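You operate a simulated robot arm through the tools that you are given. There is no shell and no other tool. Be economical: measure what you need, move in short steps, check, and stop when the job is done.

You are at the controls of a simulated robot arm. One attempt, no reset.

## Task
Put the blue cord spool from the desk top on top of the polishing pad and the white cord spool on top of the pink toy wooden cake. Then take the cream castor and leave it on top of the grey castor. What stands upright is to be set down upright.

The check looks at the end state, three seconds after you hand in, the way a careful person would. Anything else that was tipped, shoved, dropped, spilled or broken makes it a failure.

## Robot
A 7-joint arm with a two-finger parallel gripper, fixed in place. Base frame: the origin is at the foot of the arm, x ahead of it, y to its left, z up; the work surface is at about z = 0.79. Lengths are in m, angles in rad, forces in N, time in s.
With the tool pointing down near the work surface it reaches from about 0.3 to 0.7 m from the base axis. Its first joint turns from -1.152 to 1.152 rad. Payload 1.57 kg.
Tool frame: the origin (TCP) lies between the finger pads and is the grasp point; the fingertips stand 0.03 m ahead of it; z points along the fingers, y is the line along which they close. The gripper opens to 0.11 m. The fingers are 0.024 m wide and 0.012 m thick; the gripper's body (0.048 by 0.112 m) begins 0.078 m behind the TCP.
Orientation is told as [roll, pitch, yaw] about the base's x, y, z axes, in that order, counted from this pose: with the fingers straight down and closing along the base's y, the tool's x points along the base's -x, its y along +y and its z along -z.

## Interface
- The arm moves only by the tool apply_moves. Its argument "steps" is a list of rows, each a list of 3 entries, a list of its own where there are three numbers: the shift along the base's x, y, z in units of 400 mm (1.0 is 400 mm), then the turn, a rotation vector about the base's x, y, z in units of 45 degrees (1.0 is 45 degrees), then the closure, from 0 (fully open) to 1 (shut). In form: [[[dx, dy, dz], [ax, ay, az], jaw], ...]. A call has 1 to 20 rows; each row is the pose to reach, as a shift and turn from the pose commanded when the call began. A call with a number of a shift or a turn outside -1 to 1 is refused whole. A row lasts 0.2 s, in which the tool goes at most 0.05 m and 0.15 rad; a call with a longer step from one row to the next is refused whole, and so is a gripper value outside its range. Where a pose cannot be reached the arm comes as near as it can. A force on the tool above 40 N (or 10 N above the force at the start of the call, whichever is more), or a blocked arm, ends the call early, and 0.2 s more pass. Each finger travels about 0.108 m/s and halts on what it meets, pressing with about 43 N; the grip force reading is that of the motor and also rises with nothing between the fingers. The clock runs only during rows and for 0.2 s after the last one: add rows that repeat a pose to give the fingers time. It gives the time, the measured TCP pose, the force on the tool (base axes), the opening and the grip force at its end, in the units of the frame above (readings bear some noise).
- Cameras (640 x 400 px; columns grow to the right, rows downward): "scene" is fixed at [0.165, -0.4014, 1.3923]; the picture's right is [0.74, -0.68, 0.00], its down [-0.46, -0.50, -0.73] and it looks along [0.50, 0.54, -0.68] (base axes); focal length 273 px, centre (320, 200). "wrist" rides on the gripper at [0.07, 0.016, -0.141] in the tool frame; the picture's right is [-0.23, 0.97, 0.00], its down [-0.85, -0.20, -0.48] and it looks along [-0.47, -0.11, 0.88] (tool axes); focal length 222 px, centre (320, 200). There is no depth. A picture from a camera that has moved, and an enlarged one, comes with that camera's place and axes in the base frame and with its lens.
- capture(camera): a new picture of that camera. No time passes.
- inspect(camera, box): a new picture of the part [left, top, right, bottom] of that camera's present view, enlarged. No time passes.
- close_job(): hands the job in; it is judged then, once.

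Go step by step. Nothing tells you positions but the pictures and the camera data: compare them with the known pose of the tool, close in by small moves and look again before you grip or let go. The budget is 120 turns and 84 pictures, counting those below and the enlarged ones. Unless the task says otherwise, let go and move clear before handing in, and close with one line.

The tools are called by a JSON object that holds its "fn" and its "kwargs". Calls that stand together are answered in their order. apply_moves: Moves the arm, as the interface text tells. Its arguments: {"type":"object","properties":{"steps":{"type":"array"}},"required":["steps"]} The other tools are called the same way: capture (camera) takes a picture; inspect (camera, box) takes an enlarged picture of a part of a camera's view; close_job () hands the job in.

At the start:

```text
time_s: 0.0
position: [0.4133, 0.0987, 1.1184]
ee_rot: [0.002, 0.0, 0.0]
force: [-0.2, 0.0, -1.3]
finger_gap: 0.11
finger_force: 0.0
```

scene: 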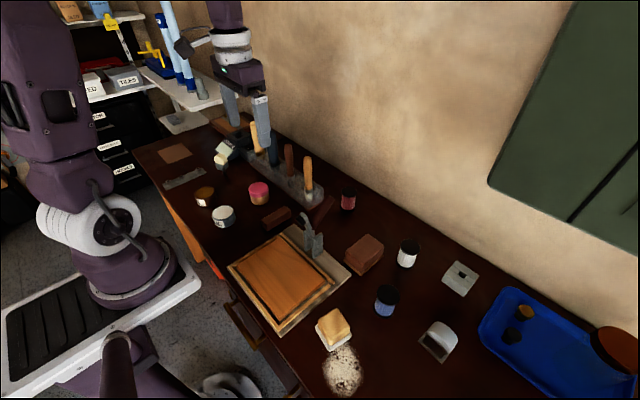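
wrist: 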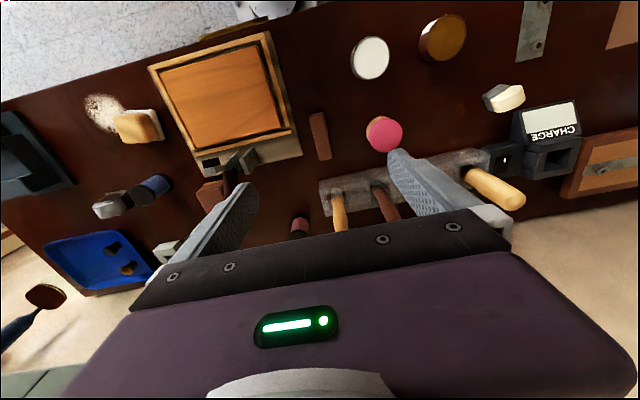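

I see a desk with spools, castors, a pink cake and other things; I need closer views to identify each one.

{"fn": "inspect", "kwargs": {"camera": "scene", "box": [180, 130, 340, 230]}}

{"fn": "inspect", "kwargs": {"camera": "scene", "box": [310, 220, 630, 400]}}

{"fn": "inspect", "kwargs": {"camera": "wrist", "box": [300, 0, 620, 200]}}

```text
4.00 times, centred on (260, 180) of scene
camera zoom: at [0.165, -0.4014, 1.3923], right [0.74, -0.68, 0.0], down [-0.46, -0.5, -0.73], along [0.5, 0.54, -0.68], focal length 1092 px, centre (560, 280)
```

zoom: 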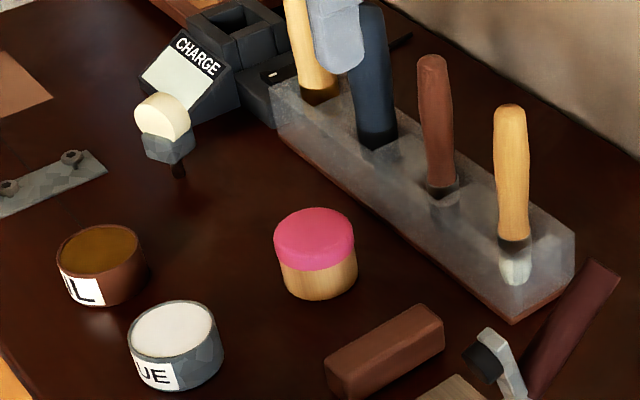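

```text
2.00 times, centred on (470, 310) of scene
camera zoom: at [0.165, -0.4014, 1.3923], right [0.74, -0.68, 0.0], down [-0.46, -0.5, -0.73], along [0.5, 0.54, -0.68], focal length 546 px, centre (20, -20)
```

zoom: 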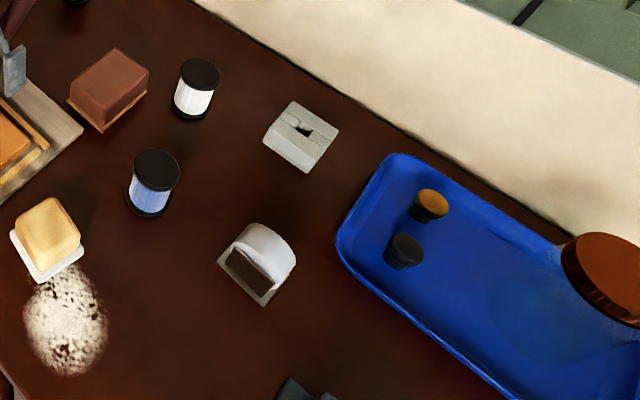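

```text
2.00 times, centred on (460, 100) of wrist
camera zoom: at [0.3434, 0.1151, 1.2607], right [0.23, 0.97, 0.0], down [0.85, -0.2, 0.48], along [0.47, -0.11, -0.88], focal length 444 px, centre (40, 400)
```

zoom: 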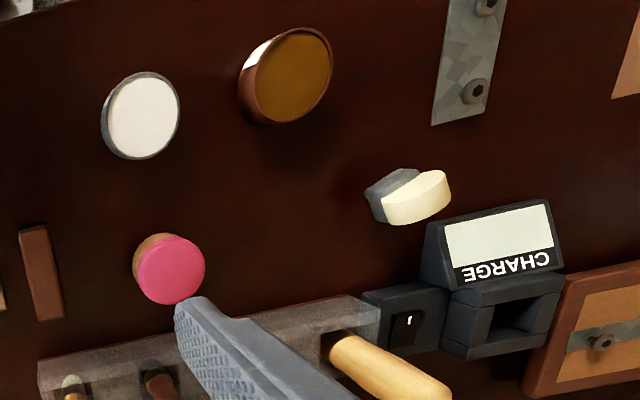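

The spools are clear; I need to tell which things are the pad, the castors and the cake, so I zoom further.

{"fn": "inspect", "kwargs": {"camera": "scene", "box": [305, 295, 385, 345]}}

{"fn": "inspect", "kwargs": {"camera": "scene", "box": [335, 225, 431, 285]}}

{"fn": "inspect", "kwargs": {"camera": "scene", "box": [408, 250, 520, 370]}}

{"fn": "inspect", "kwargs": {"camera": "scene", "box": [192, 130, 272, 180]}}

{"fn": "inspect", "kwargs": {"camera": "wrist", "box": [0, 80, 320, 280]}}

```text
8.00 times, centred on (345, 320) of scene
camera zoom: at [0.165, -0.4014, 1.3923], right [0.74, -0.68, 0.0], down [-0.46, -0.5, -0.73], along [0.5, 0.54, -0.68], focal length 2184 px, centre (120, -760)
```

zoom: 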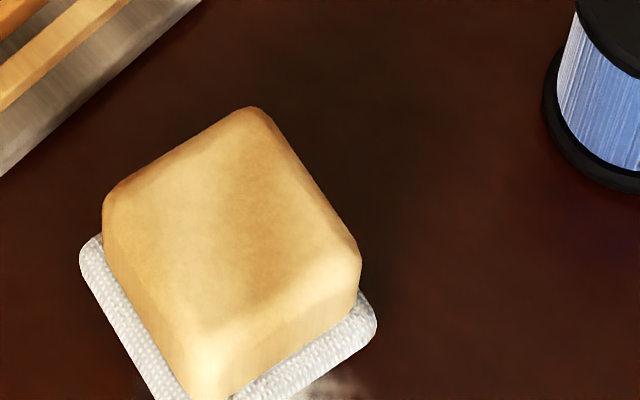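

```text
6.67 times, centred on (383, 255) of scene
camera zoom: at [0.165, -0.4014, 1.3923], right [0.74, -0.68, 0.0], down [-0.46, -0.5, -0.73], along [0.5, 0.54, -0.68], focal length 1820 px, centre (-100, -167)
```

zoom: 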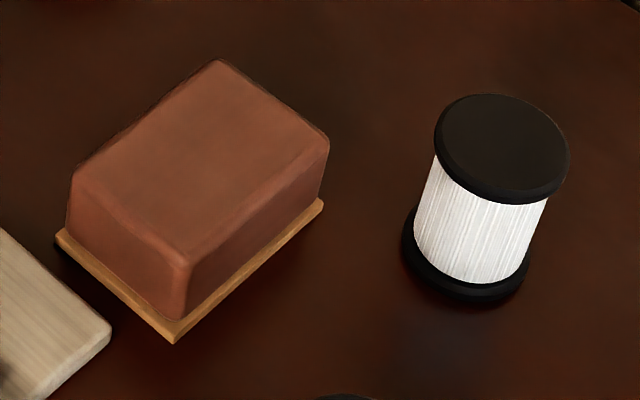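

```text
3.33 times, centred on (464, 310) of scene
camera zoom: at [0.165, -0.4014, 1.3923], right [0.74, -0.68, 0.0], down [-0.46, -0.5, -0.73], along [0.5, 0.54, -0.68], focal length 910 px, centre (-160, -167)
```

zoom: 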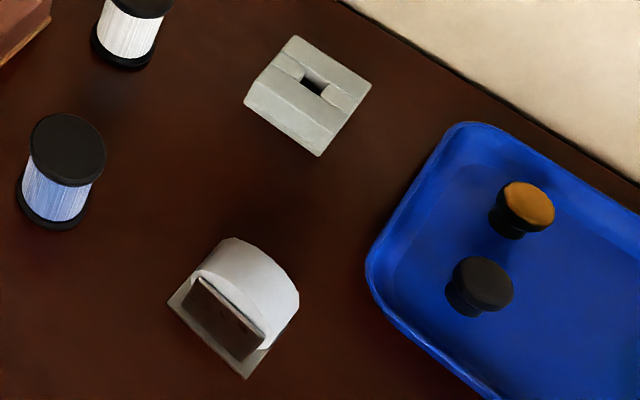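

```text
8.00 times, centred on (232, 155) of scene
camera zoom: at [0.165, -0.4014, 1.3923], right [0.74, -0.68, 0.0], down [-0.46, -0.5, -0.73], along [0.5, 0.54, -0.68], focal length 2184 px, centre (1024, 560)
```

zoom: 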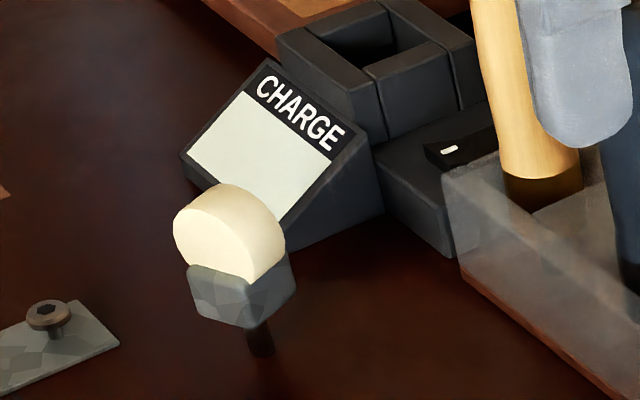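

```text
2.00 times, centred on (160, 180) of wrist
camera zoom: at [0.3434, 0.1151, 1.2607], right [0.23, 0.97, 0.0], down [0.85, -0.2, 0.48], along [0.47, -0.11, -0.88], focal length 444 px, centre (640, 240)
```

zoom: 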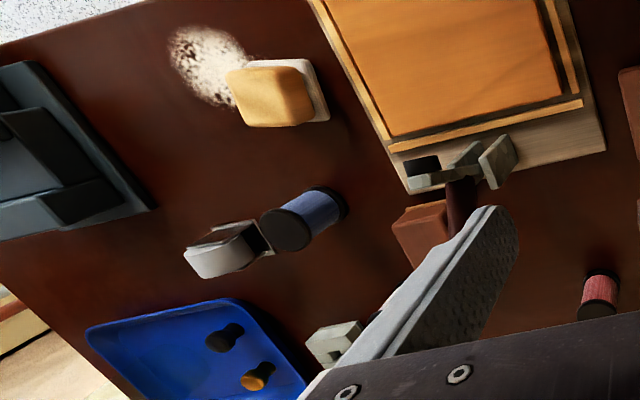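

The polishing pad is taken as the cream block on white fabric at about (0.34,-0.25), blue spool (0.46,-0.29), white spool (0.60,-0.25), grey castor (0.48,-0.41), cake (0.46,0.21), cream castor (0.45,0.42). I'll look at the cream castor from nearer.

{"fn": "apply_moves", "kwargs": {"steps": [[[-0.022, 0.109, -0.028], [0, 0, 0], 0], [[-0.044, 0.218, -0.057], [0, 0, 0], 0], [[-0.067, 0.327, -0.085], [0, 0, 0], 0], [[-0.089, 0.435, -0.113], [0, 0, 0], 0], [[-0.111, 0.544, -0.142], [0, 0, 0], 0], [[-0.133, 0.653, -0.17], [0, 0, 0], 0]]}}

{"fn": "capture", "kwargs": {"camera": "wrist"}}

```text
time_s: 1.4
position: [0.3638, 0.361, 1.0505]
ee_rot: [0.0, 0.001, -0.001]
force: [-0.2, -0.6, 0.7]
finger_gap: 0.1101
finger_force: 0.1
```

```text
73 pictures are left
camera wrist: at [0.2935, 0.3766, 1.192], right [0.23, 0.97, 0.0], down [0.85, -0.2, 0.48], along [0.47, -0.11, -0.88], focal length 222 px, centre (320, 200)
```

wrist: 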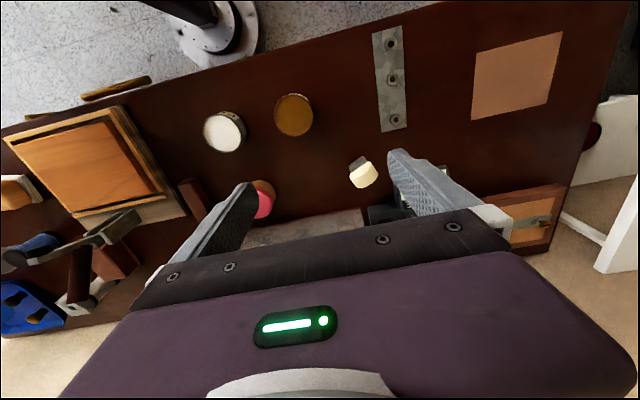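

{"fn": "inspect", "kwargs": {"camera": "wrist", "box": [320, 140, 400, 200]}}

```text
6.67 times, centred on (360, 170) of wrist
camera zoom: at [0.2935, 0.3766, 1.192], right [0.23, 0.97, 0.0], down [0.85, -0.2, 0.48], along [0.47, -0.11, -0.88], focal length 1481 px, centre (53, 400)
```

zoom: 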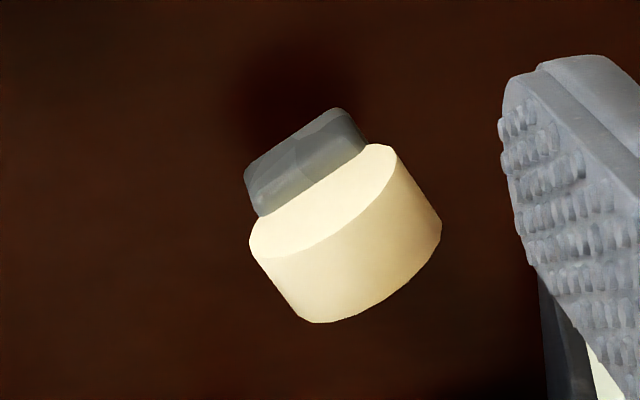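

The cream castor stands on a thin stem at about (0.447,0.412), wheel on top at z≈0.85. Now I go look at the grey castor.

{"fn": "apply_moves", "kwargs": {"steps": [[[0, -0.12, 0], [0, 0, 0], 0], [[0, -0.24, 0], [0, 0, 0], 0], [[0, -0.36, 0], [0, 0, 0], 0], [[0, -0.48, 0], [0, 0, 0], 0], [[0, -0.6, 0], [0, 0, 0], 0], [[0, -0.72, 0], [0, 0, 0], 0], [[0, -0.84, 0], [0, 0, 0], 0], [[0, -0.96, 0], [0, 0, 0], 0]]}}

{"fn": "apply_moves", "kwargs": {"steps": [[[0.01, -0.12, 0], [0, 0, 0], 0], [[0.02, -0.24, 0], [0, 0, 0], 0], [[0.03, -0.36, 0], [0, 0, 0], 0], [[0.04, -0.48, 0], [0, 0, 0], 0], [[0.05, -0.6, 0], [0, 0, 0], 0], [[0.06, -0.72, 0], [0, 0, 0], 0], [[0.07, -0.82, 0], [0, 0, 0], 0]]}}

{"fn": "capture", "kwargs": {"camera": "wrist"}}

{"fn": "inspect", "kwargs": {"camera": "scene", "box": [208, 140, 248, 180]}}

```text
time_s: 3.2
position: [0.3628, -0.0261, 1.0488]
ee_rot: [0.0, 0.0, -0.001]
force: [0.7, 0.4, -0.2]
finger_gap: 0.11
finger_force: 0.1
```

```text
time_s: 4.8
position: [0.3874, -0.352, 1.0502]
ee_rot: [0.0, -0.001, 0.0]
force: [-0.2, -1.0, -0.7]
finger_gap: 0.1099
finger_force: 0.1
```

```text
71 pictures are left
camera wrist: at [0.3171, -0.3358, 1.1932], right [0.23, 0.97, 0.0], down [0.85, -0.2, 0.48], along [0.47, -0.11, -0.88], focal length 222 px, centre (320, 200)
```

wrist: 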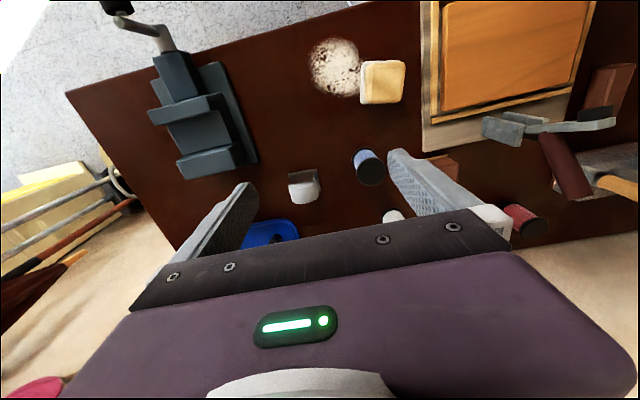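

```text
10.00 times, centred on (228, 160) of scene
camera zoom: at [0.165, -0.4014, 1.3923], right [0.74, -0.68, 0.0], down [-0.46, -0.5, -0.73], along [0.5, 0.54, -0.68], focal length 2730 px, centre (1240, 600)
```

zoom: 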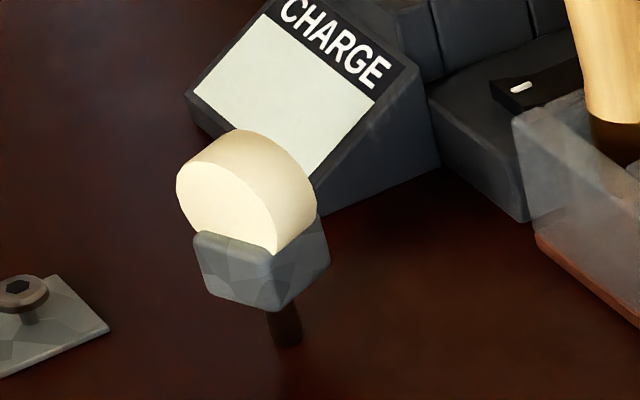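

{"fn": "inspect", "kwargs": {"camera": "wrist", "box": [272, 150, 352, 220]}}

{"fn": "inspect", "kwargs": {"camera": "scene", "box": [404, 305, 474, 375]}}

```text
5.71 times, centred on (312, 185) of wrist
camera zoom: at [0.3171, -0.3358, 1.1932], right [0.23, 0.97, 0.0], down [0.85, -0.2, 0.48], along [0.47, -0.11, -0.88], focal length 1269 px, centre (366, 286)
```

zoom: 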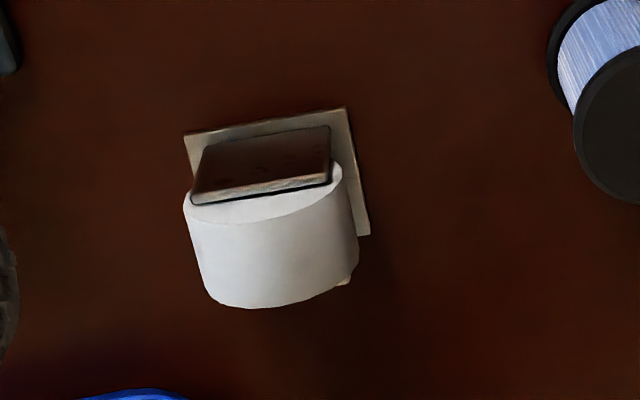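

```text
5.71 times, centred on (439, 340) of scene
camera zoom: at [0.165, -0.4014, 1.3923], right [0.74, -0.68, 0.0], down [-0.46, -0.5, -0.73], along [0.5, 0.54, -0.68], focal length 1560 px, centre (-360, -600)
```

zoom: 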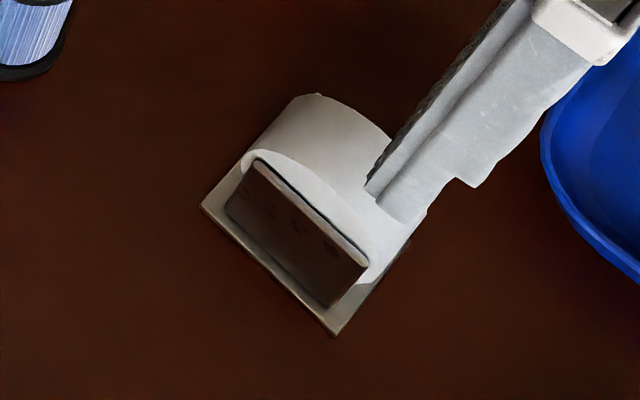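

The grey castor is the wheel on a plate at (0.48,-0.41). I start with the blue spool (estimated at (0.465,-0.29), top ≈0.87) and hover over it.

{"fn": "apply_moves", "kwargs": {"steps": [[[0.05, 0.04, -0.06], [0, 0, 0], 0], [[0.1, 0.08, -0.12], [0, 0, 0], 0], [[0.15, 0.12, -0.19], [0, 0, 0], 0], [[0.194, 0.155, -0.25], [0, 0, 0], 0], [[0.194, 0.155, -0.25], [0, 0, 0], 0]]}}

{"fn": "capture", "kwargs": {"camera": "wrist"}}

{"fn": "capture", "kwargs": {"camera": "scene"}}

```text
time_s: 6.0
position: [0.4667, -0.2878, 0.9498]
ee_rot: [0.0, -0.002, -0.002]
force: [0.8, 0.1, 0.0]
finger_gap: 0.1098
finger_force: 0.1
```

```text
67 pictures are left
camera wrist: at [0.3961, -0.2723, 1.0923], right [0.23, 0.97, 0.0], down [0.85, -0.2, 0.48], along [0.47, -0.11, -0.88], focal length 222 px, centre (320, 200)
```

wrist: 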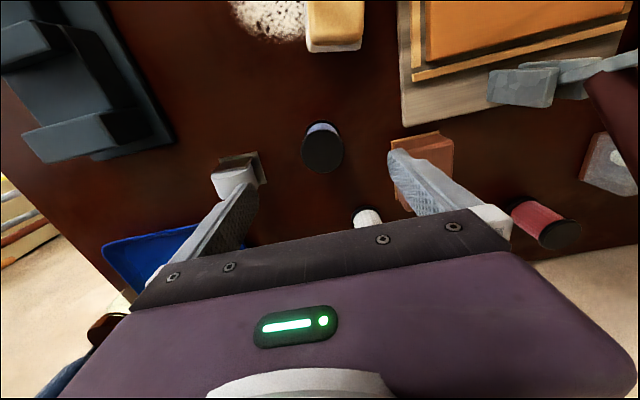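

```text
66 pictures are left
```

scene: 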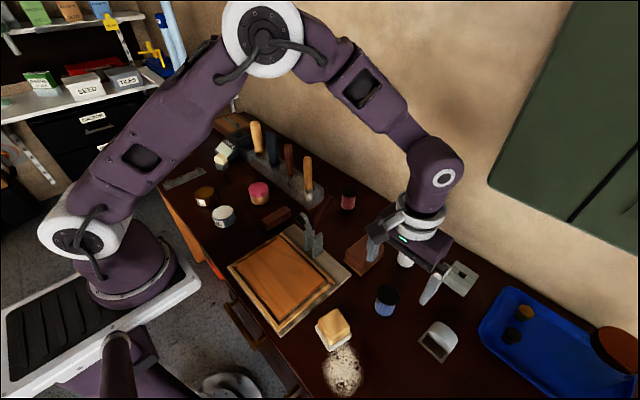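

{"fn": "inspect", "kwargs": {"camera": "wrist", "box": [280, 110, 360, 190]}}

```text
5.00 times, centred on (320, 150) of wrist
camera zoom: at [0.3961, -0.2723, 1.0923], right [0.23, 0.97, 0.0], down [0.85, -0.2, 0.48], along [0.47, -0.11, -0.88], focal length 1111 px, centre (320, 450)
```

zoom: 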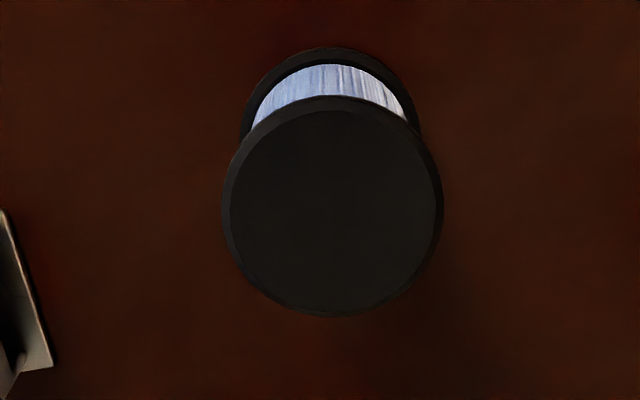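

The spool sits about 5 mm nearer than the TCP and 2 mm left. I descend around it and stop to check.

{"fn": "apply_moves", "kwargs": {"steps": [[[-0.012, 0.006, -0.08], [0, 0, 0], 0], [[-0.012, 0.006, -0.16], [0, 0, 0], 0], [[-0.012, 0.006, -0.24], [0, 0, 0], 0], [[-0.012, 0.006, -0.295], [0, 0, 0], 0], [[-0.012, 0.006, -0.295], [0, 0, 0], 0]]}}

{"fn": "capture", "kwargs": {"camera": "wrist"}}

{"fn": "inspect", "kwargs": {"camera": "scene", "box": [336, 240, 456, 330]}}

```text
time_s: 7.2
position: [0.4607, -0.2875, 0.8335]
ee_rot: [0.0, -0.001, 0.001]
force: [-0.4, -0.8, -0.4]
finger_gap: 0.11
finger_force: 0.1
```

```text
64 pictures are left
camera wrist: at [0.3906, -0.2711, 0.9752], right [0.23, 0.97, 0.0], down [0.85, -0.2, 0.48], along [0.47, -0.11, -0.88], focal length 222 px, centre (320, 200)
```

wrist: 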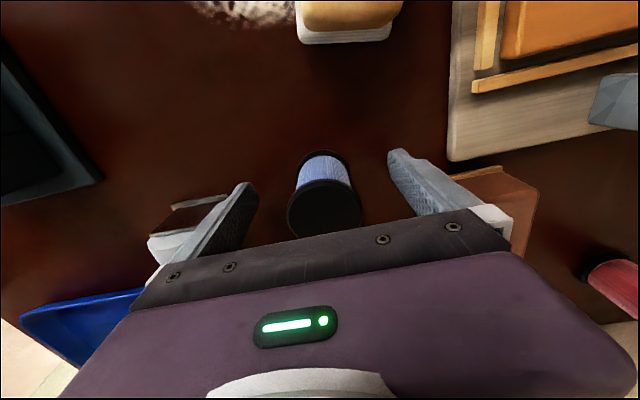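

```text
4.44 times, centred on (396, 285) of scene
camera zoom: at [0.165, -0.4014, 1.3923], right [0.74, -0.68, 0.0], down [-0.46, -0.5, -0.73], along [0.5, 0.54, -0.68], focal length 1213 px, centre (-18, -178)
```

zoom: 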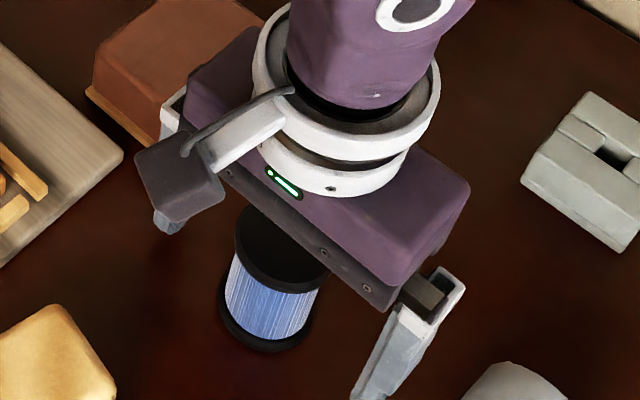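

The spool is between the fingers, about 4 mm towards the base; I shift and close.

{"fn": "apply_moves", "kwargs": {"steps": [[[-0.01, 0.005, 0], [0, 0, 0], 0], [[-0.01, 0.005, 0], [0, 0, 0], 0.3], [[-0.01, 0.005, 0], [0, 0, 0], 0.5], [[-0.01, 0.005, 0], [0, 0, 0], 0.7], [[-0.01, 0.005, 0], [0, 0, 0], 0.8], [[-0.01, 0.005, 0], [0, 0, 0], 0.8]]}}

{"fn": "capture", "kwargs": {"camera": "wrist"}}

```text
time_s: 8.6
position: [0.4577, -0.2857, 0.8326]
ee_rot: [0.0, -0.001, -0.001]
force: [-0.4, 0.0, 0.1]
finger_gap: 0.0464
finger_force: 43.1
```

```text
62 pictures are left
camera wrist: at [0.3874, -0.2683, 0.975], right [0.23, 0.97, 0.0], down [0.85, -0.2, 0.48], along [0.47, -0.11, -0.88], focal length 222 px, centre (320, 200)
```

wrist: 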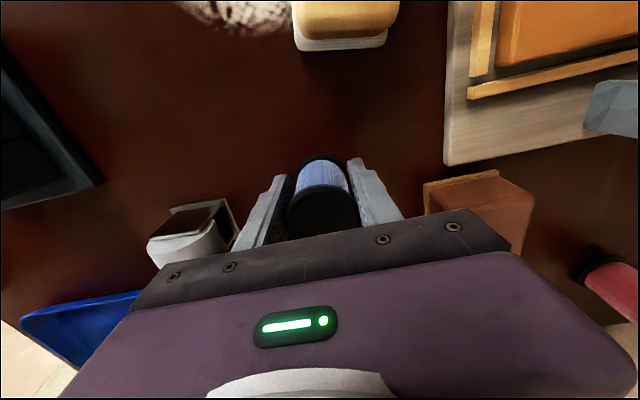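

The spool is held (gap 46 mm). I lift it and move near the pad to measure the pad from above.

{"fn": "apply_moves", "kwargs": {"steps": [[[0, 0, 0.1], [0, 0, 0], 0.8], [[0, 0, 0.2], [0, 0, 0], 0.8], [[0, 0, 0.3], [0, 0, 0], 0.8], [[-0.08, -0.05, 0.35], [0, 0, 0], 0.8], [[-0.16, -0.08, 0.4], [0, 0, 0], 0.8], [[-0.25, -0.1, 0.4], [0, 0, 0], 0.8], [[-0.25, -0.1, 0.4], [0, 0, 0], 0.8]]}}

{"fn": "capture", "kwargs": {"camera": "wrist"}}

{"fn": "inspect", "kwargs": {"camera": "scene", "box": [280, 220, 400, 345]}}

```text
time_s: 10.2
position: [0.3569, -0.3237, 0.9941]
ee_rot: [0.0, -0.001, 0.0]
force: [-0.1, 0.5, -0.1]
finger_gap: 0.046
finger_force: 42.7
```

```text
61 pictures are left
camera wrist: at [0.2872, -0.3086, 1.1364], right [0.23, 0.97, 0.0], down [0.85, -0.2, 0.48], along [0.47, -0.11, -0.88], focal length 222 px, centre (320, 200)
```

wrist: 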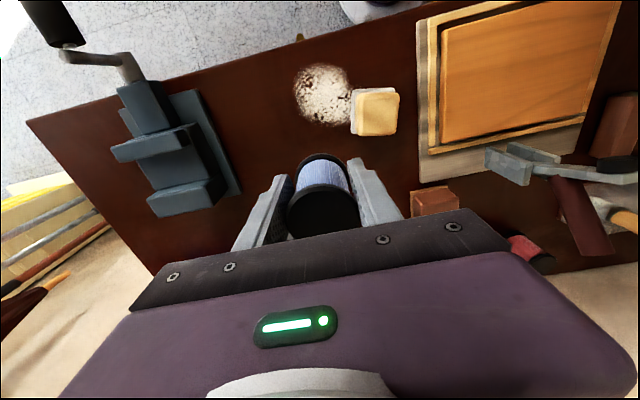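

```text
3.20 times, centred on (340, 282) of scene
camera zoom: at [0.165, -0.4014, 1.3923], right [0.74, -0.68, 0.0], down [-0.46, -0.5, -0.73], along [0.5, 0.54, -0.68], focal length 874 px, centre (256, -64)
```

zoom: 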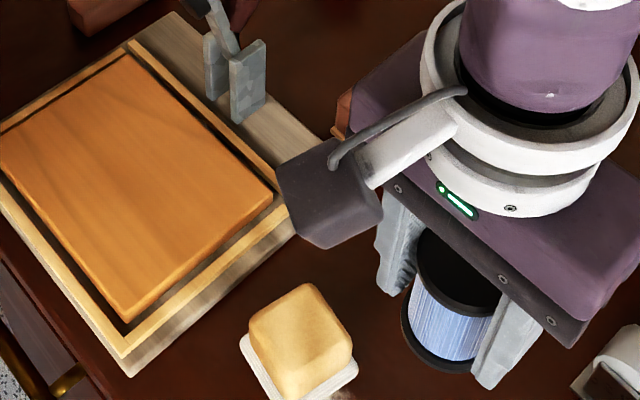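

{"fn": "inspect", "kwargs": {"camera": "wrist", "box": [335, 75, 415, 150]}}

{"fn": "inspect", "kwargs": {"camera": "wrist", "box": [270, 140, 380, 250]}}

```text
5.33 times, centred on (375, 112) of wrist
camera zoom: at [0.2872, -0.3086, 1.1364], right [0.23, 0.97, 0.0], down [0.85, -0.2, 0.48], along [0.47, -0.11, -0.88], focal length 1185 px, centre (27, 667)
```

zoom: 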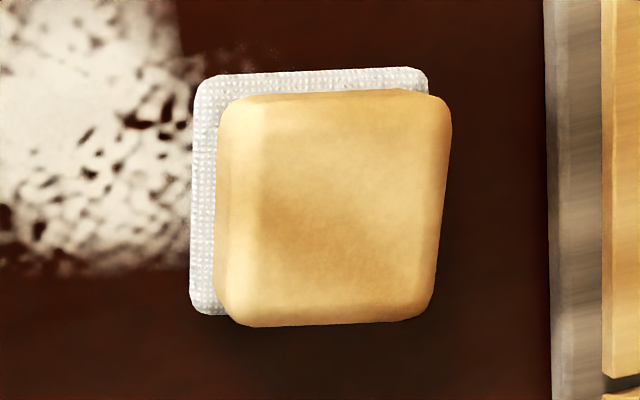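

```text
3.64 times, centred on (325, 195) of wrist
camera zoom: at [0.2872, -0.3086, 1.1364], right [0.23, 0.97, 0.0], down [0.85, -0.2, 0.48], along [0.47, -0.11, -0.88], focal length 808 px, centre (302, 218)
```

zoom: 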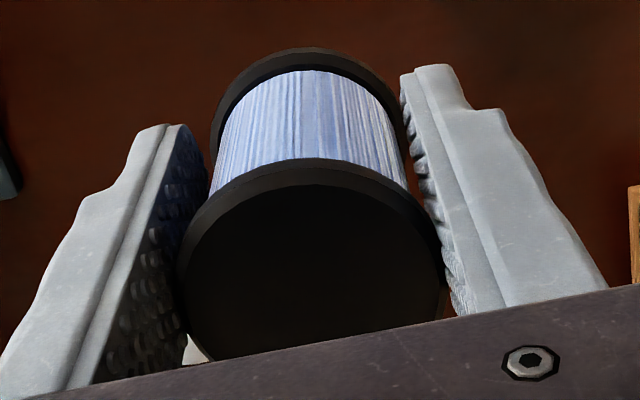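

Pad top centre is at about (0.346,-0.243), top ≈0.83. I carry the spool over it and down to roughly 2 cm above.

{"fn": "apply_moves", "kwargs": {"steps": [[[-0.014, 0.1, 0], [0, 0, 0], 0.8], [[-0.027, 0.2, 0], [0, 0, 0], 0.8], [[-0.027, 0.2, -0.1], [0, 0, 0], 0.8], [[-0.027, 0.2, -0.2], [0, 0, 0], 0.8], [[-0.027, 0.2, -0.25], [0, 0, 0], 0.8], [[-0.027, 0.2, -0.25], [0, 0, 0], 0.8]]}}

{"fn": "capture", "kwargs": {"camera": "wrist"}}

{"fn": "inspect", "kwargs": {"camera": "scene", "box": [290, 250, 390, 350]}}

```text
time_s: 11.6
position: [0.3466, -0.2443, 0.8925]
ee_rot: [-0.001, 0.0, 0.0]
force: [-0.6, -0.9, 0.1]
finger_gap: 0.0463
finger_force: 43.1
```

```text
57 pictures are left
camera wrist: at [0.2755, -0.2288, 1.0353], right [0.23, 0.97, 0.0], down [0.85, -0.2, 0.48], along [0.47, -0.11, -0.88], focal length 222 px, centre (320, 200)
```

wrist: 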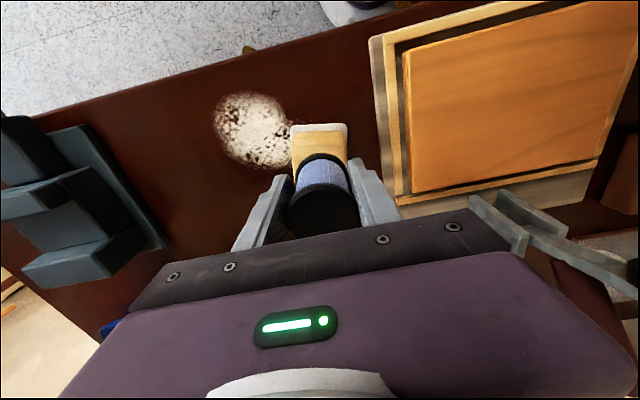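

```text
4.00 times, centred on (340, 300) of scene
camera zoom: at [0.165, -0.4014, 1.3923], right [0.74, -0.68, 0.0], down [-0.46, -0.5, -0.73], along [0.5, 0.54, -0.68], focal length 1092 px, centre (240, -200)
```

zoom: 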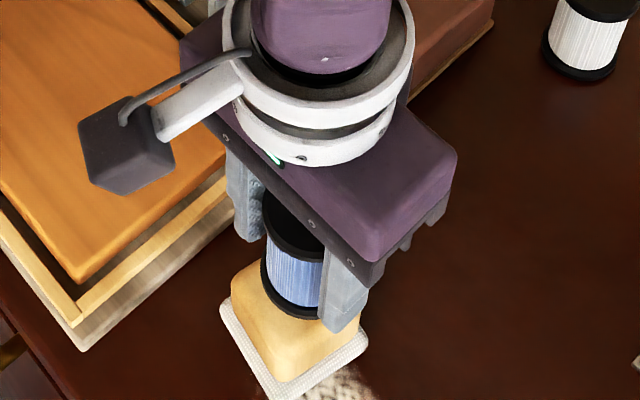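

The spool hangs over the pad. I lower it another 1 cm and check alignment.

{"fn": "apply_moves", "kwargs": {"steps": [[[0, 0, -0.015], [0, 0, 0], 0.8], [[0, 0, -0.03], [0, 0, 0], 0.8], [[0, 0, -0.03], [0, 0, 0], 0.8]]}}

{"fn": "inspect", "kwargs": {"camera": "scene", "box": [310, 280, 370, 350]}}

{"fn": "inspect", "kwargs": {"camera": "wrist", "box": [270, 110, 370, 200]}}

```text
time_s: 12.4
position: [0.3476, -0.2449, 0.8804]
ee_rot: [-0.002, -0.001, -0.001]
force: [0.2, 0.8, 20.3]
finger_gap: 0.0459
finger_force: 42.4
```

```text
5.71 times, centred on (340, 315) of scene
camera zoom: at [0.1647, -0.4012, 1.3924], right [0.74, -0.68, 0.0], down [-0.46, -0.5, -0.73], along [0.5, 0.54, -0.68], focal length 1560 px, centre (206, -457)
```

zoom: 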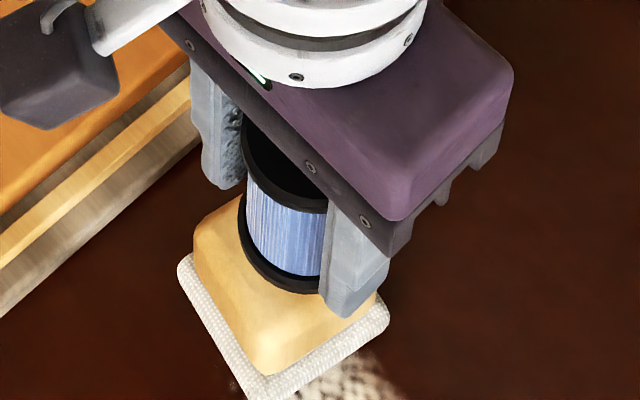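

```text
4.44 times, centred on (320, 155) of wrist
camera zoom: at [0.2765, -0.2291, 1.023], right [0.23, 0.97, 0.0], down [0.85, -0.2, 0.48], along [0.47, -0.11, -0.88], focal length 987 px, centre (320, 400)
```

zoom: 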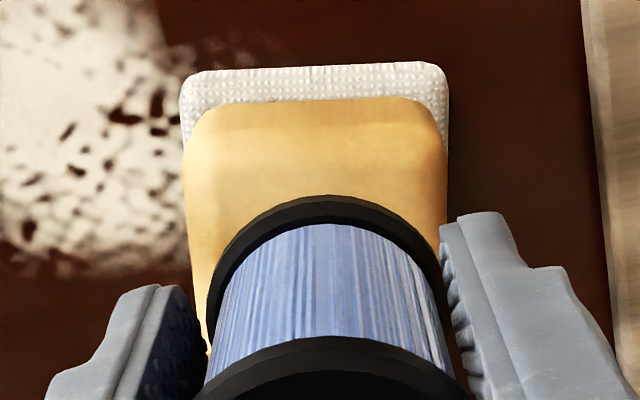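

Contact came already at TCP z≈0.88, with the spool about 9 mm too far in +x on the pad. I lift, shift back and set down again softly.

{"fn": "apply_moves", "kwargs": {"steps": [[[0, 0, 0.02], [0, 0, 0], 0.8], [[-0.012, -0.003, 0.03], [0, 0, 0], 0.8], [[-0.023, -0.004, 0.03], [0, 0, 0], 0.8], [[-0.023, -0.004, 0.02], [0, 0, 0], 0.8], [[-0.023, -0.004, 0.01], [0, 0, 0], 0.8], [[-0.023, -0.004, 0.01], [0, 0, 0], 0.8]]}}

{"fn": "inspect", "kwargs": {"camera": "wrist", "box": [270, 110, 370, 200]}}

{"fn": "inspect", "kwargs": {"camera": "scene", "box": [310, 280, 370, 350]}}

```text
time_s: 13.8
position: [0.3382, -0.2488, 0.8832]
ee_rot: [0.0, -0.001, 0.0]
force: [-1.1, 0.3, -0.8]
finger_gap: 0.0463
finger_force: 43.6
```

```text
4.44 times, centred on (320, 155) of wrist
camera zoom: at [0.2672, -0.2321, 1.0262], right [0.23, 0.97, 0.0], down [0.85, -0.2, 0.48], along [0.47, -0.11, -0.88], focal length 987 px, centre (320, 400)
```

zoom: 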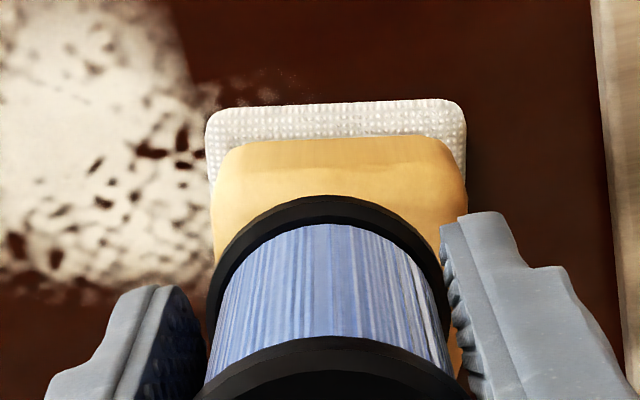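

```text
5.71 times, centred on (340, 315) of scene
camera zoom: at [0.165, -0.4014, 1.3923], right [0.74, -0.68, 0.0], down [-0.46, -0.5, -0.73], along [0.5, 0.54, -0.68], focal length 1560 px, centre (206, -457)
```

zoom: 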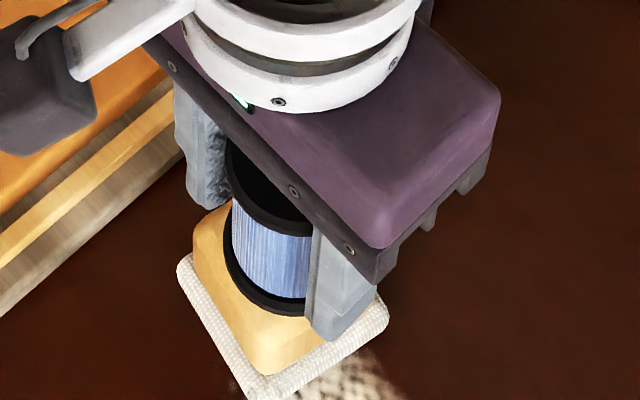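

Now the spool is centred in x; I nudge 2 mm to +y, set down gently.

{"fn": "apply_moves", "kwargs": {"steps": [[[0, 0.006, 0], [0, 0, 0], 0.8], [[0, 0.006, -0.004], [0, 0, 0], 0.8], [[0, 0.006, -0.006], [0, 0, 0], 0.8], [[0, 0.006, -0.006], [0, 0, 0], 0.8]]}}

```text
time_s: 14.8
position: [0.3376, -0.2447, 0.8814]
ee_rot: [0.001, 0.0, -0.001]
force: [-0.8, -0.4, -0.8]
finger_gap: 0.046
finger_force: 43.1
```

{"fn": "apply_moves", "kwargs": {"steps": [[[0, 0, -0.003], [0, 0, 0], 0.8], [[0, 0, -0.003], [0, 0, 0], 0.8]]}}

```text
time_s: 15.4
position: [0.3378, -0.2433, 0.8805]
ee_rot: [0.0, -0.002, -0.002]
force: [-1.2, -1.8, 4.4]
finger_gap: 0.0461
finger_force: 43.2
```

It touches with 4 N; now I open slowly and look.

{"fn": "apply_moves", "kwargs": {"steps": [[[0, 0, 0], [0, 0, 0], 0.55], [[0, 0, 0], [0, 0, 0], 0.45], [[0, 0, 0], [0, 0, 0], 0.3], [[0, 0, 0], [0, 0, 0], 0.2], [[0, 0, 0], [0, 0, 0], 0.2]]}}

{"fn": "capture", "kwargs": {"camera": "wrist"}}

```text
time_s: 16.6
position: [0.3374, -0.2436, 0.8815]
ee_rot: [0.0, 0.0, -0.001]
force: [-0.2, -0.1, 0.7]
finger_gap: 0.0882
finger_force: 0.0
```

```text
51 pictures are left
camera wrist: at [0.2673, -0.2279, 1.0232], right [0.23, 0.97, 0.0], down [0.85, -0.2, 0.48], along [0.47, -0.11, -0.88], focal length 222 px, centre (320, 200)
```

wrist: 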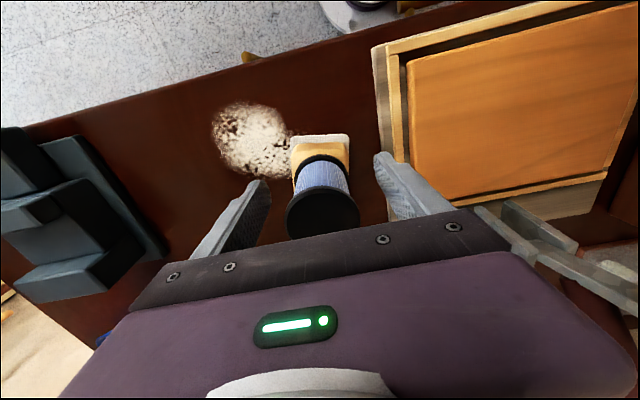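

The blue spool stands on the pad. I rise straight and go to hover above the white spool at about (0.601,-0.254).

{"fn": "apply_moves", "kwargs": {"steps": [[[0, 0, 0.1], [0, 0, 0], 0.2], [[0, 0, 0.2], [0, 0, 0], 0.2], [[0, 0, 0.3], [0, 0, 0], 0.2], [[0.1, -0.005, 0.35], [0, 0, 0], 0.2], [[0.22, -0.01, 0.35], [0, 0, 0], 0.2], [[0.34, -0.015, 0.35], [0, 0, 0], 0.2], [[0.46, -0.02, 0.3], [0, 0, 0], 0.25], [[0.56, -0.025, 0.25], [0, 0, 0], 0.3], [[0.65, -0.025, 0.2], [0, 0, 0], 0.3], [[0.65, -0.025, 0.18], [0, 0, 0], 0.3]]}}

{"fn": "capture", "kwargs": {"camera": "wrist"}}

{"fn": "capture", "kwargs": {"camera": "scene"}}

```text
refused: row 7 steps farther than a row can; nothing moved
```

```text
50 pictures are left
camera wrist: at [0.2673, -0.2279, 1.0232], right [0.23, 0.97, 0.0], down [0.85, -0.2, 0.48], along [0.47, -0.11, -0.88], focal length 222 px, centre (320, 200)
```

wrist: 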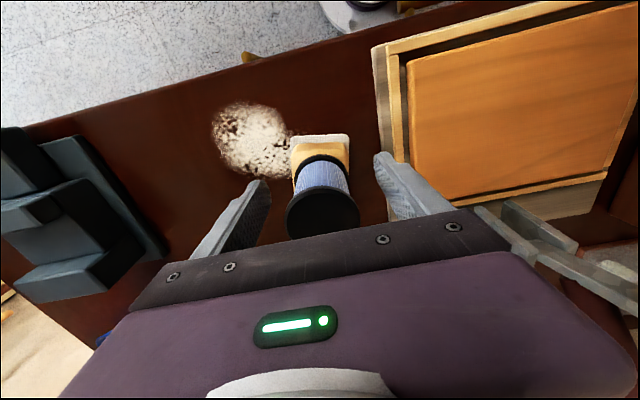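

```text
49 pictures are left
```

scene: 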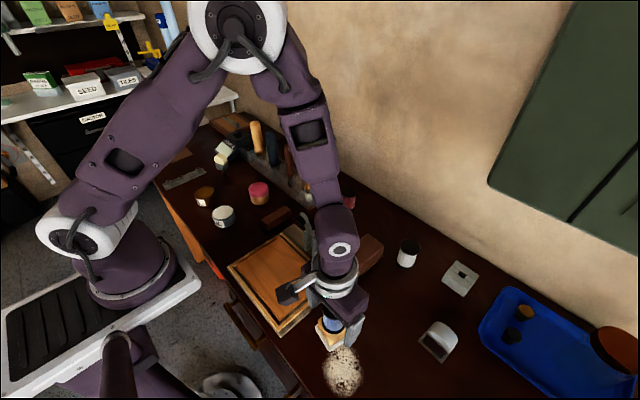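

The move was refused for too long a step; I resend it with shorter steps.

{"fn": "apply_moves", "kwargs": {"steps": [[[0, 0, 0.1], [0, 0, 0], 0.2], [[0, 0, 0.2], [0, 0, 0], 0.2], [[0, 0, 0.3], [0, 0, 0], 0.2], [[0.1, -0.005, 0.35], [0, 0, 0], 0.2], [[0.21, -0.01, 0.35], [0, 0, 0], 0.2], [[0.32, -0.015, 0.35], [0, 0, 0], 0.2], [[0.42, -0.02, 0.31], [0, 0, 0], 0.25], [[0.52, -0.025, 0.26], [0, 0, 0], 0.3], [[0.6, -0.025, 0.22], [0, 0, 0], 0.3], [[0.65, -0.025, 0.18], [0, 0, 0], 0.3], [[0.65, -0.025, 0.18], [0, 0, 0], 0.3]]}}

{"fn": "capture", "kwargs": {"camera": "wrist"}}

{"fn": "inspect", "kwargs": {"camera": "scene", "box": [290, 260, 390, 350]}}

```text
time_s: 19.0
position: [0.6003, -0.2572, 0.9521]
ee_rot: [-0.002, -0.001, -0.001]
force: [0.0, -0.4, -0.2]
finger_gap: 0.077
finger_force: 0.0
```

```text
48 pictures are left
camera wrist: at [0.5293, -0.2406, 1.0943], right [0.23, 0.97, 0.0], down [0.85, -0.2, 0.48], along [0.47, -0.11, -0.88], focal length 222 px, centre (320, 200)
```

wrist: 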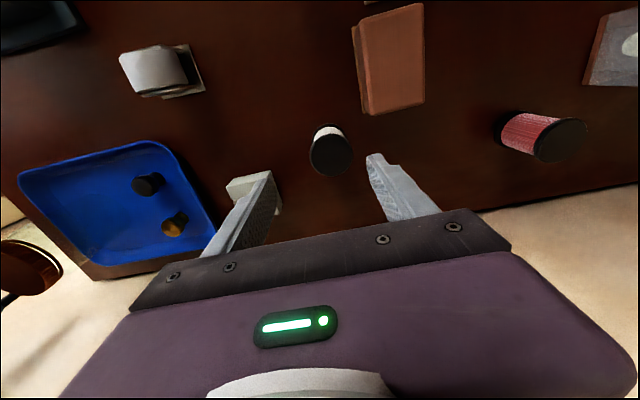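

```text
4.44 times, centred on (340, 305) of scene
camera zoom: at [0.165, -0.4014, 1.3923], right [0.74, -0.68, 0.0], down [-0.46, -0.5, -0.73], along [0.5, 0.54, -0.68], focal length 1213 px, centre (231, -267)
```

zoom: 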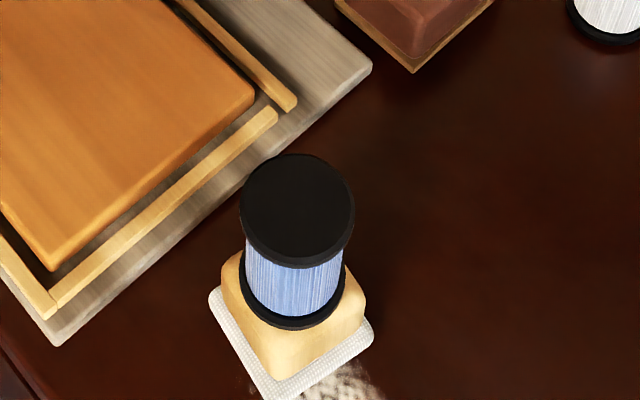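

The blue spool stands squarely. The white spool is about 3 mm ahead and 10 mm left of the TCP; I descend on it.

{"fn": "apply_moves", "kwargs": {"steps": [[[0.008, 0.026, -0.05], [0, 0, 0], 0.3], [[0.008, 0.026, -0.14], [0, 0, 0], 0.3], [[0.008, 0.026, -0.23], [0, 0, 0], 0.3], [[0.008, 0.026, -0.295], [0, 0, 0], 0.3], [[0.008, 0.026, -0.295], [0, 0, 0], 0.3]]}}

{"fn": "capture", "kwargs": {"camera": "wrist"}}

```text
time_s: 20.2
position: [0.5993, -0.2456, 0.8343]
ee_rot: [0.0, -0.002, 0.0]
force: [0.6, -0.3, -0.2]
finger_gap: 0.0769
finger_force: 0.0
```

```text
46 pictures are left
camera wrist: at [0.5293, -0.2294, 0.9767], right [0.23, 0.97, 0.0], down [0.85, -0.2, 0.48], along [0.47, -0.11, -0.88], focal length 222 px, centre (320, 200)
```

wrist: 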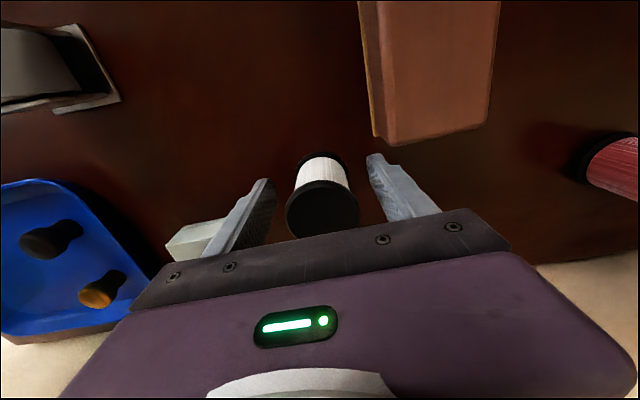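

{"fn": "apply_moves", "kwargs": {"steps": [[[0.012, 0.002, 0], [0, 0, 0], 0.3], [[0.012, 0.002, 0], [0, 0, 0], 0.5], [[0.012, 0.002, 0], [0, 0, 0], 0.7], [[0.012, 0.002, 0], [0, 0, 0], 0.8], [[0.012, 0.002, 0], [0, 0, 0], 0.8]]}}

{"fn": "inspect", "kwargs": {"camera": "wrist", "box": [270, 110, 370, 200]}}

{"fn": "inspect", "kwargs": {"camera": "wrist", "box": [0, 0, 160, 140]}}

```text
time_s: 21.4
position: [0.6044, -0.2443, 0.8361]
ee_rot: [-0.001, 0.002, 0.0]
force: [0.5, 1.5, -0.5]
finger_gap: 0.0466
finger_force: 42.9
```

```text
4.44 times, centred on (320, 155) of wrist
camera zoom: at [0.5344, -0.2281, 0.9779], right [0.23, 0.97, 0.0], down [0.85, -0.2, 0.48], along [0.47, -0.11, -0.88], focal length 987 px, centre (320, 400)
```

zoom: 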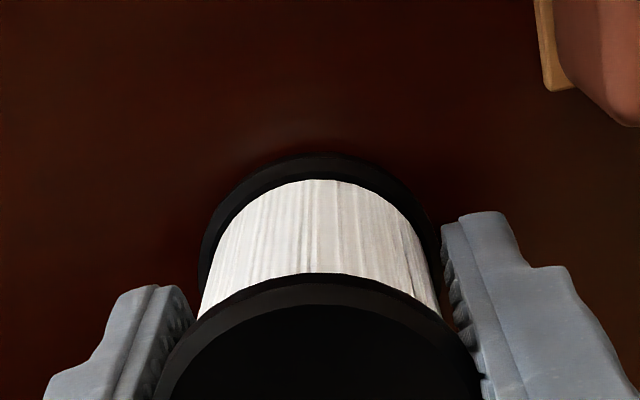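

```text
2.86 times, centred on (80, 70) of wrist
camera zoom: at [0.5344, -0.2281, 0.9779], right [0.23, 0.97, 0.0], down [0.85, -0.2, 0.48], along [0.47, -0.11, -0.88], focal length 635 px, centre (1006, 571)
```

zoom: 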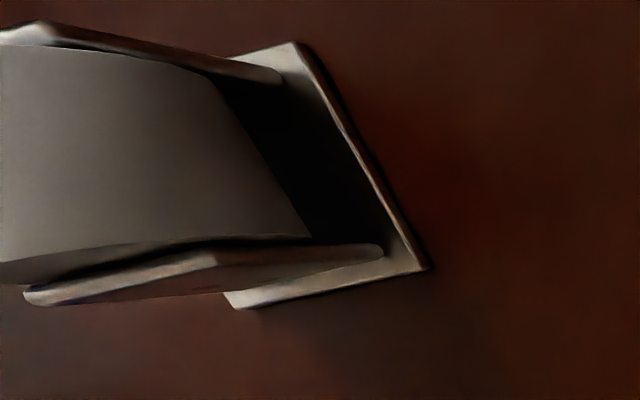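

The white spool is held, nearly centred. I lift high, and carry it toward the cake, stopping beside it.

{"fn": "apply_moves", "kwargs": {"steps": [[[0, 0, 0.1], [0, 0, 0], 0.8], [[0, 0, 0.2], [0, 0, 0], 0.8], [[0, 0, 0.31], [0, 0, 0], 0.8], [[-0.02, 0, 0.42], [0, 0, 0], 0.8], [[-0.08, 0, 0.52], [0, 0, 0], 0.8], [[-0.16, 0.03, 0.6], [0, 0, 0], 0.8], [[-0.26, 0.08, 0.6], [0, 0, 0], 0.8], [[-0.36, 0.13, 0.6], [0, 0, 0], 0.8], [[-0.4, 0.23, 0.6], [0, 0, 0], 0.8], [[-0.4, 0.35, 0.6], [0, 0, 0], 0.8], [[-0.4, 0.47, 0.6], [0, 0, 0], 0.8], [[-0.4, 0.59, 0.6], [0, 0, 0], 0.8], [[-0.4, 0.71, 0.6], [0, 0, 0], 0.8], [[-0.4, 0.83, 0.6], [0, 0, 0], 0.8], [[-0.4, 0.9, 0.55], [0, 0, 0], 0.8], [[-0.4, 0.93, 0.5], [0, 0, 0], 0.8], [[-0.4, 0.93, 0.5], [0, 0, 0], 0.8]]}}

{"fn": "capture", "kwargs": {"camera": "wrist"}}

{"fn": "capture", "kwargs": {"camera": "scene"}}

```text
time_s: 25.0
position: [0.4465, 0.1265, 1.0311]
ee_rot: [0.001, -0.001, -0.001]
force: [-0.6, 0.5, -0.1]
finger_gap: 0.0461
finger_force: 43.6
```

```text
43 pictures are left
camera wrist: at [0.3757, 0.1419, 1.1741], right [0.23, 0.97, 0.0], down [0.85, -0.2, 0.48], along [0.47, -0.11, -0.88], focal length 222 px, centre (320, 200)
```

wrist: 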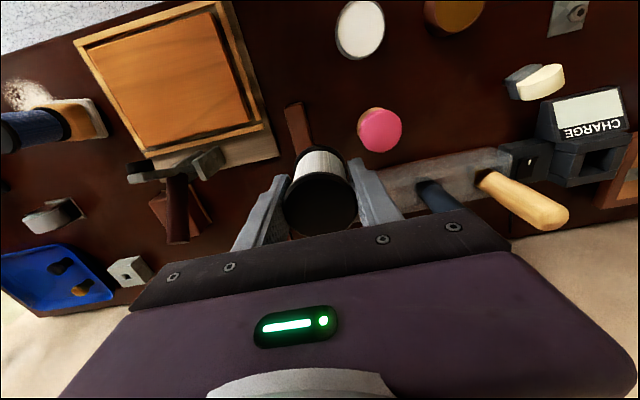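

```text
42 pictures are left
```

scene: 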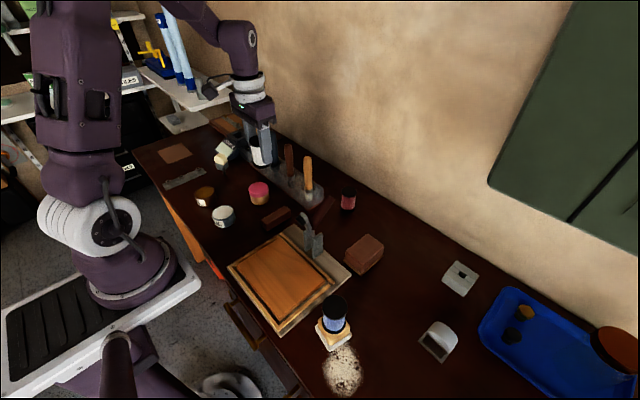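

The cake is at about (0.467,0.213), top ≈0.83, 64 mm across. I carry the spool over it and down to ~2 cm above.

{"fn": "apply_moves", "kwargs": {"steps": [[[0.024, 0.108, 0], [0, 0, 0], 0.8], [[0.0475, 0.216, 0], [0, 0, 0], 0.8], [[0.0475, 0.216, -0.11], [0, 0, 0], 0.8], [[0.0475, 0.216, -0.22], [0, 0, 0], 0.8], [[0.0475, 0.216, -0.3275], [0, 0, 0], 0.8], [[0.0475, 0.216, -0.3275], [0, 0, 0], 0.8]]}}

{"fn": "inspect", "kwargs": {"camera": "wrist", "box": [270, 110, 370, 200]}}

{"fn": "inspect", "kwargs": {"camera": "scene", "box": [220, 130, 300, 220]}}

```text
time_s: 26.4
position: [0.4658, 0.2131, 0.9029]
ee_rot: [0.0, 0.001, -0.001]
force: [-0.5, 0.2, -0.6]
finger_gap: 0.0466
finger_force: 42.9
```

```text
4.44 times, centred on (320, 155) of wrist
camera zoom: at [0.3947, 0.2303, 1.0447], right [0.23, 0.97, 0.0], down [0.85, -0.2, 0.48], along [0.47, -0.11, -0.88], focal length 987 px, centre (320, 400)
```

zoom: 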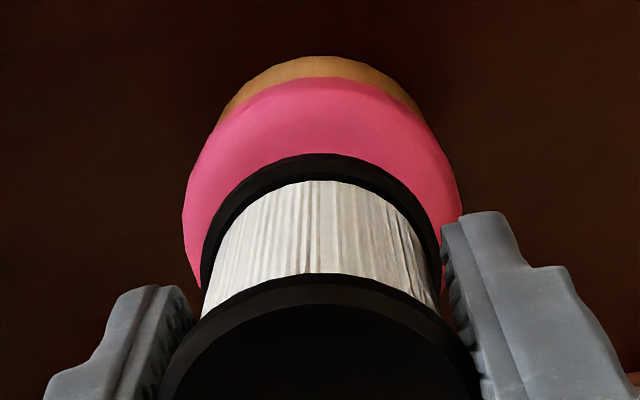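

```text
4.44 times, centred on (260, 175) of scene
camera zoom: at [0.165, -0.4014, 1.3923], right [0.74, -0.68, 0.0], down [-0.46, -0.5, -0.73], along [0.5, 0.54, -0.68], focal length 1213 px, centre (587, 311)
```

zoom: 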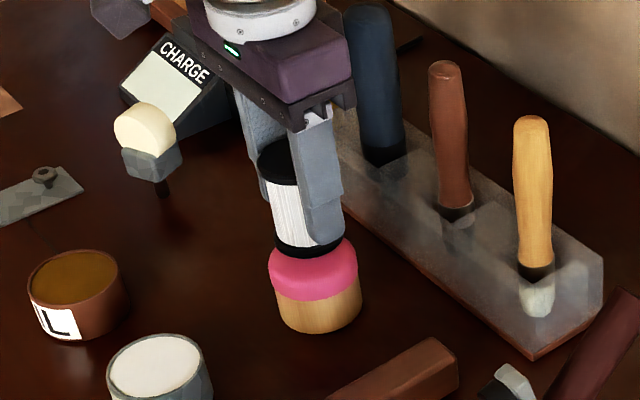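

Alignment looks good from both views; I lower in small steps.

{"fn": "apply_moves", "kwargs": {"steps": [[[0.003, 0, -0.03], [0, 0, 0], 0.8], [[0.004, 0, -0.055], [0, 0, 0], 0.8], [[0.004, 0, -0.065], [0, 0, 0], 0.8], [[0.004, 0, -0.065], [0, 0, 0], 0.8]]}}

{"fn": "inspect", "kwargs": {"camera": "scene", "box": [230, 160, 290, 210]}}

```text
time_s: 27.4
position: [0.4664, 0.215, 0.8768]
ee_rot: [-0.001, -0.004, -0.001]
force: [6.4, -3.6, 22.3]
finger_gap: 0.0464
finger_force: 43.1
```

```text
8.00 times, centred on (260, 185) of scene
camera zoom: at [0.1648, -0.4016, 1.3922], right [0.74, -0.68, 0.0], down [-0.46, -0.5, -0.73], along [0.5, 0.54, -0.68], focal length 2184 px, centre (800, 320)
```

zoom: 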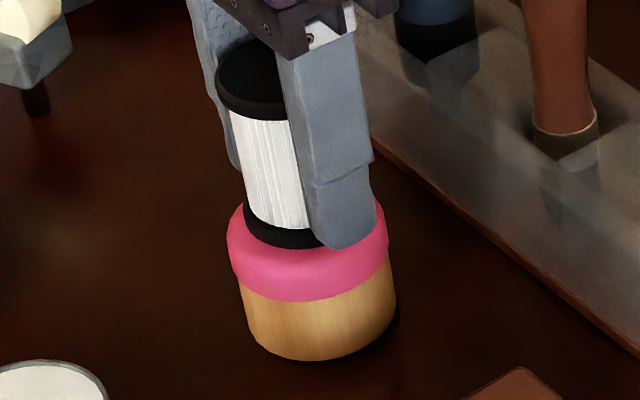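

Contact made, but the side force and picture suggest an offset; I check the wrist view before releasing.

{"fn": "inspect", "kwargs": {"camera": "wrist", "box": [270, 110, 370, 200]}}

```text
4.44 times, centred on (320, 155) of wrist
camera zoom: at [0.3961, 0.231, 1.0193], right [0.23, 0.97, 0.0], down [0.85, -0.2, 0.48], along [0.47, -0.11, -0.88], focal length 987 px, centre (320, 400)
```

zoom: 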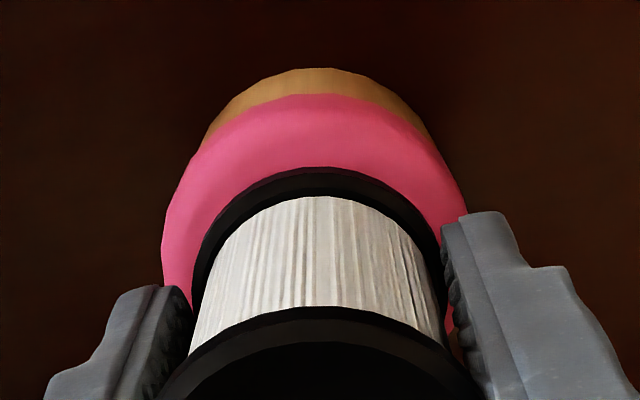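

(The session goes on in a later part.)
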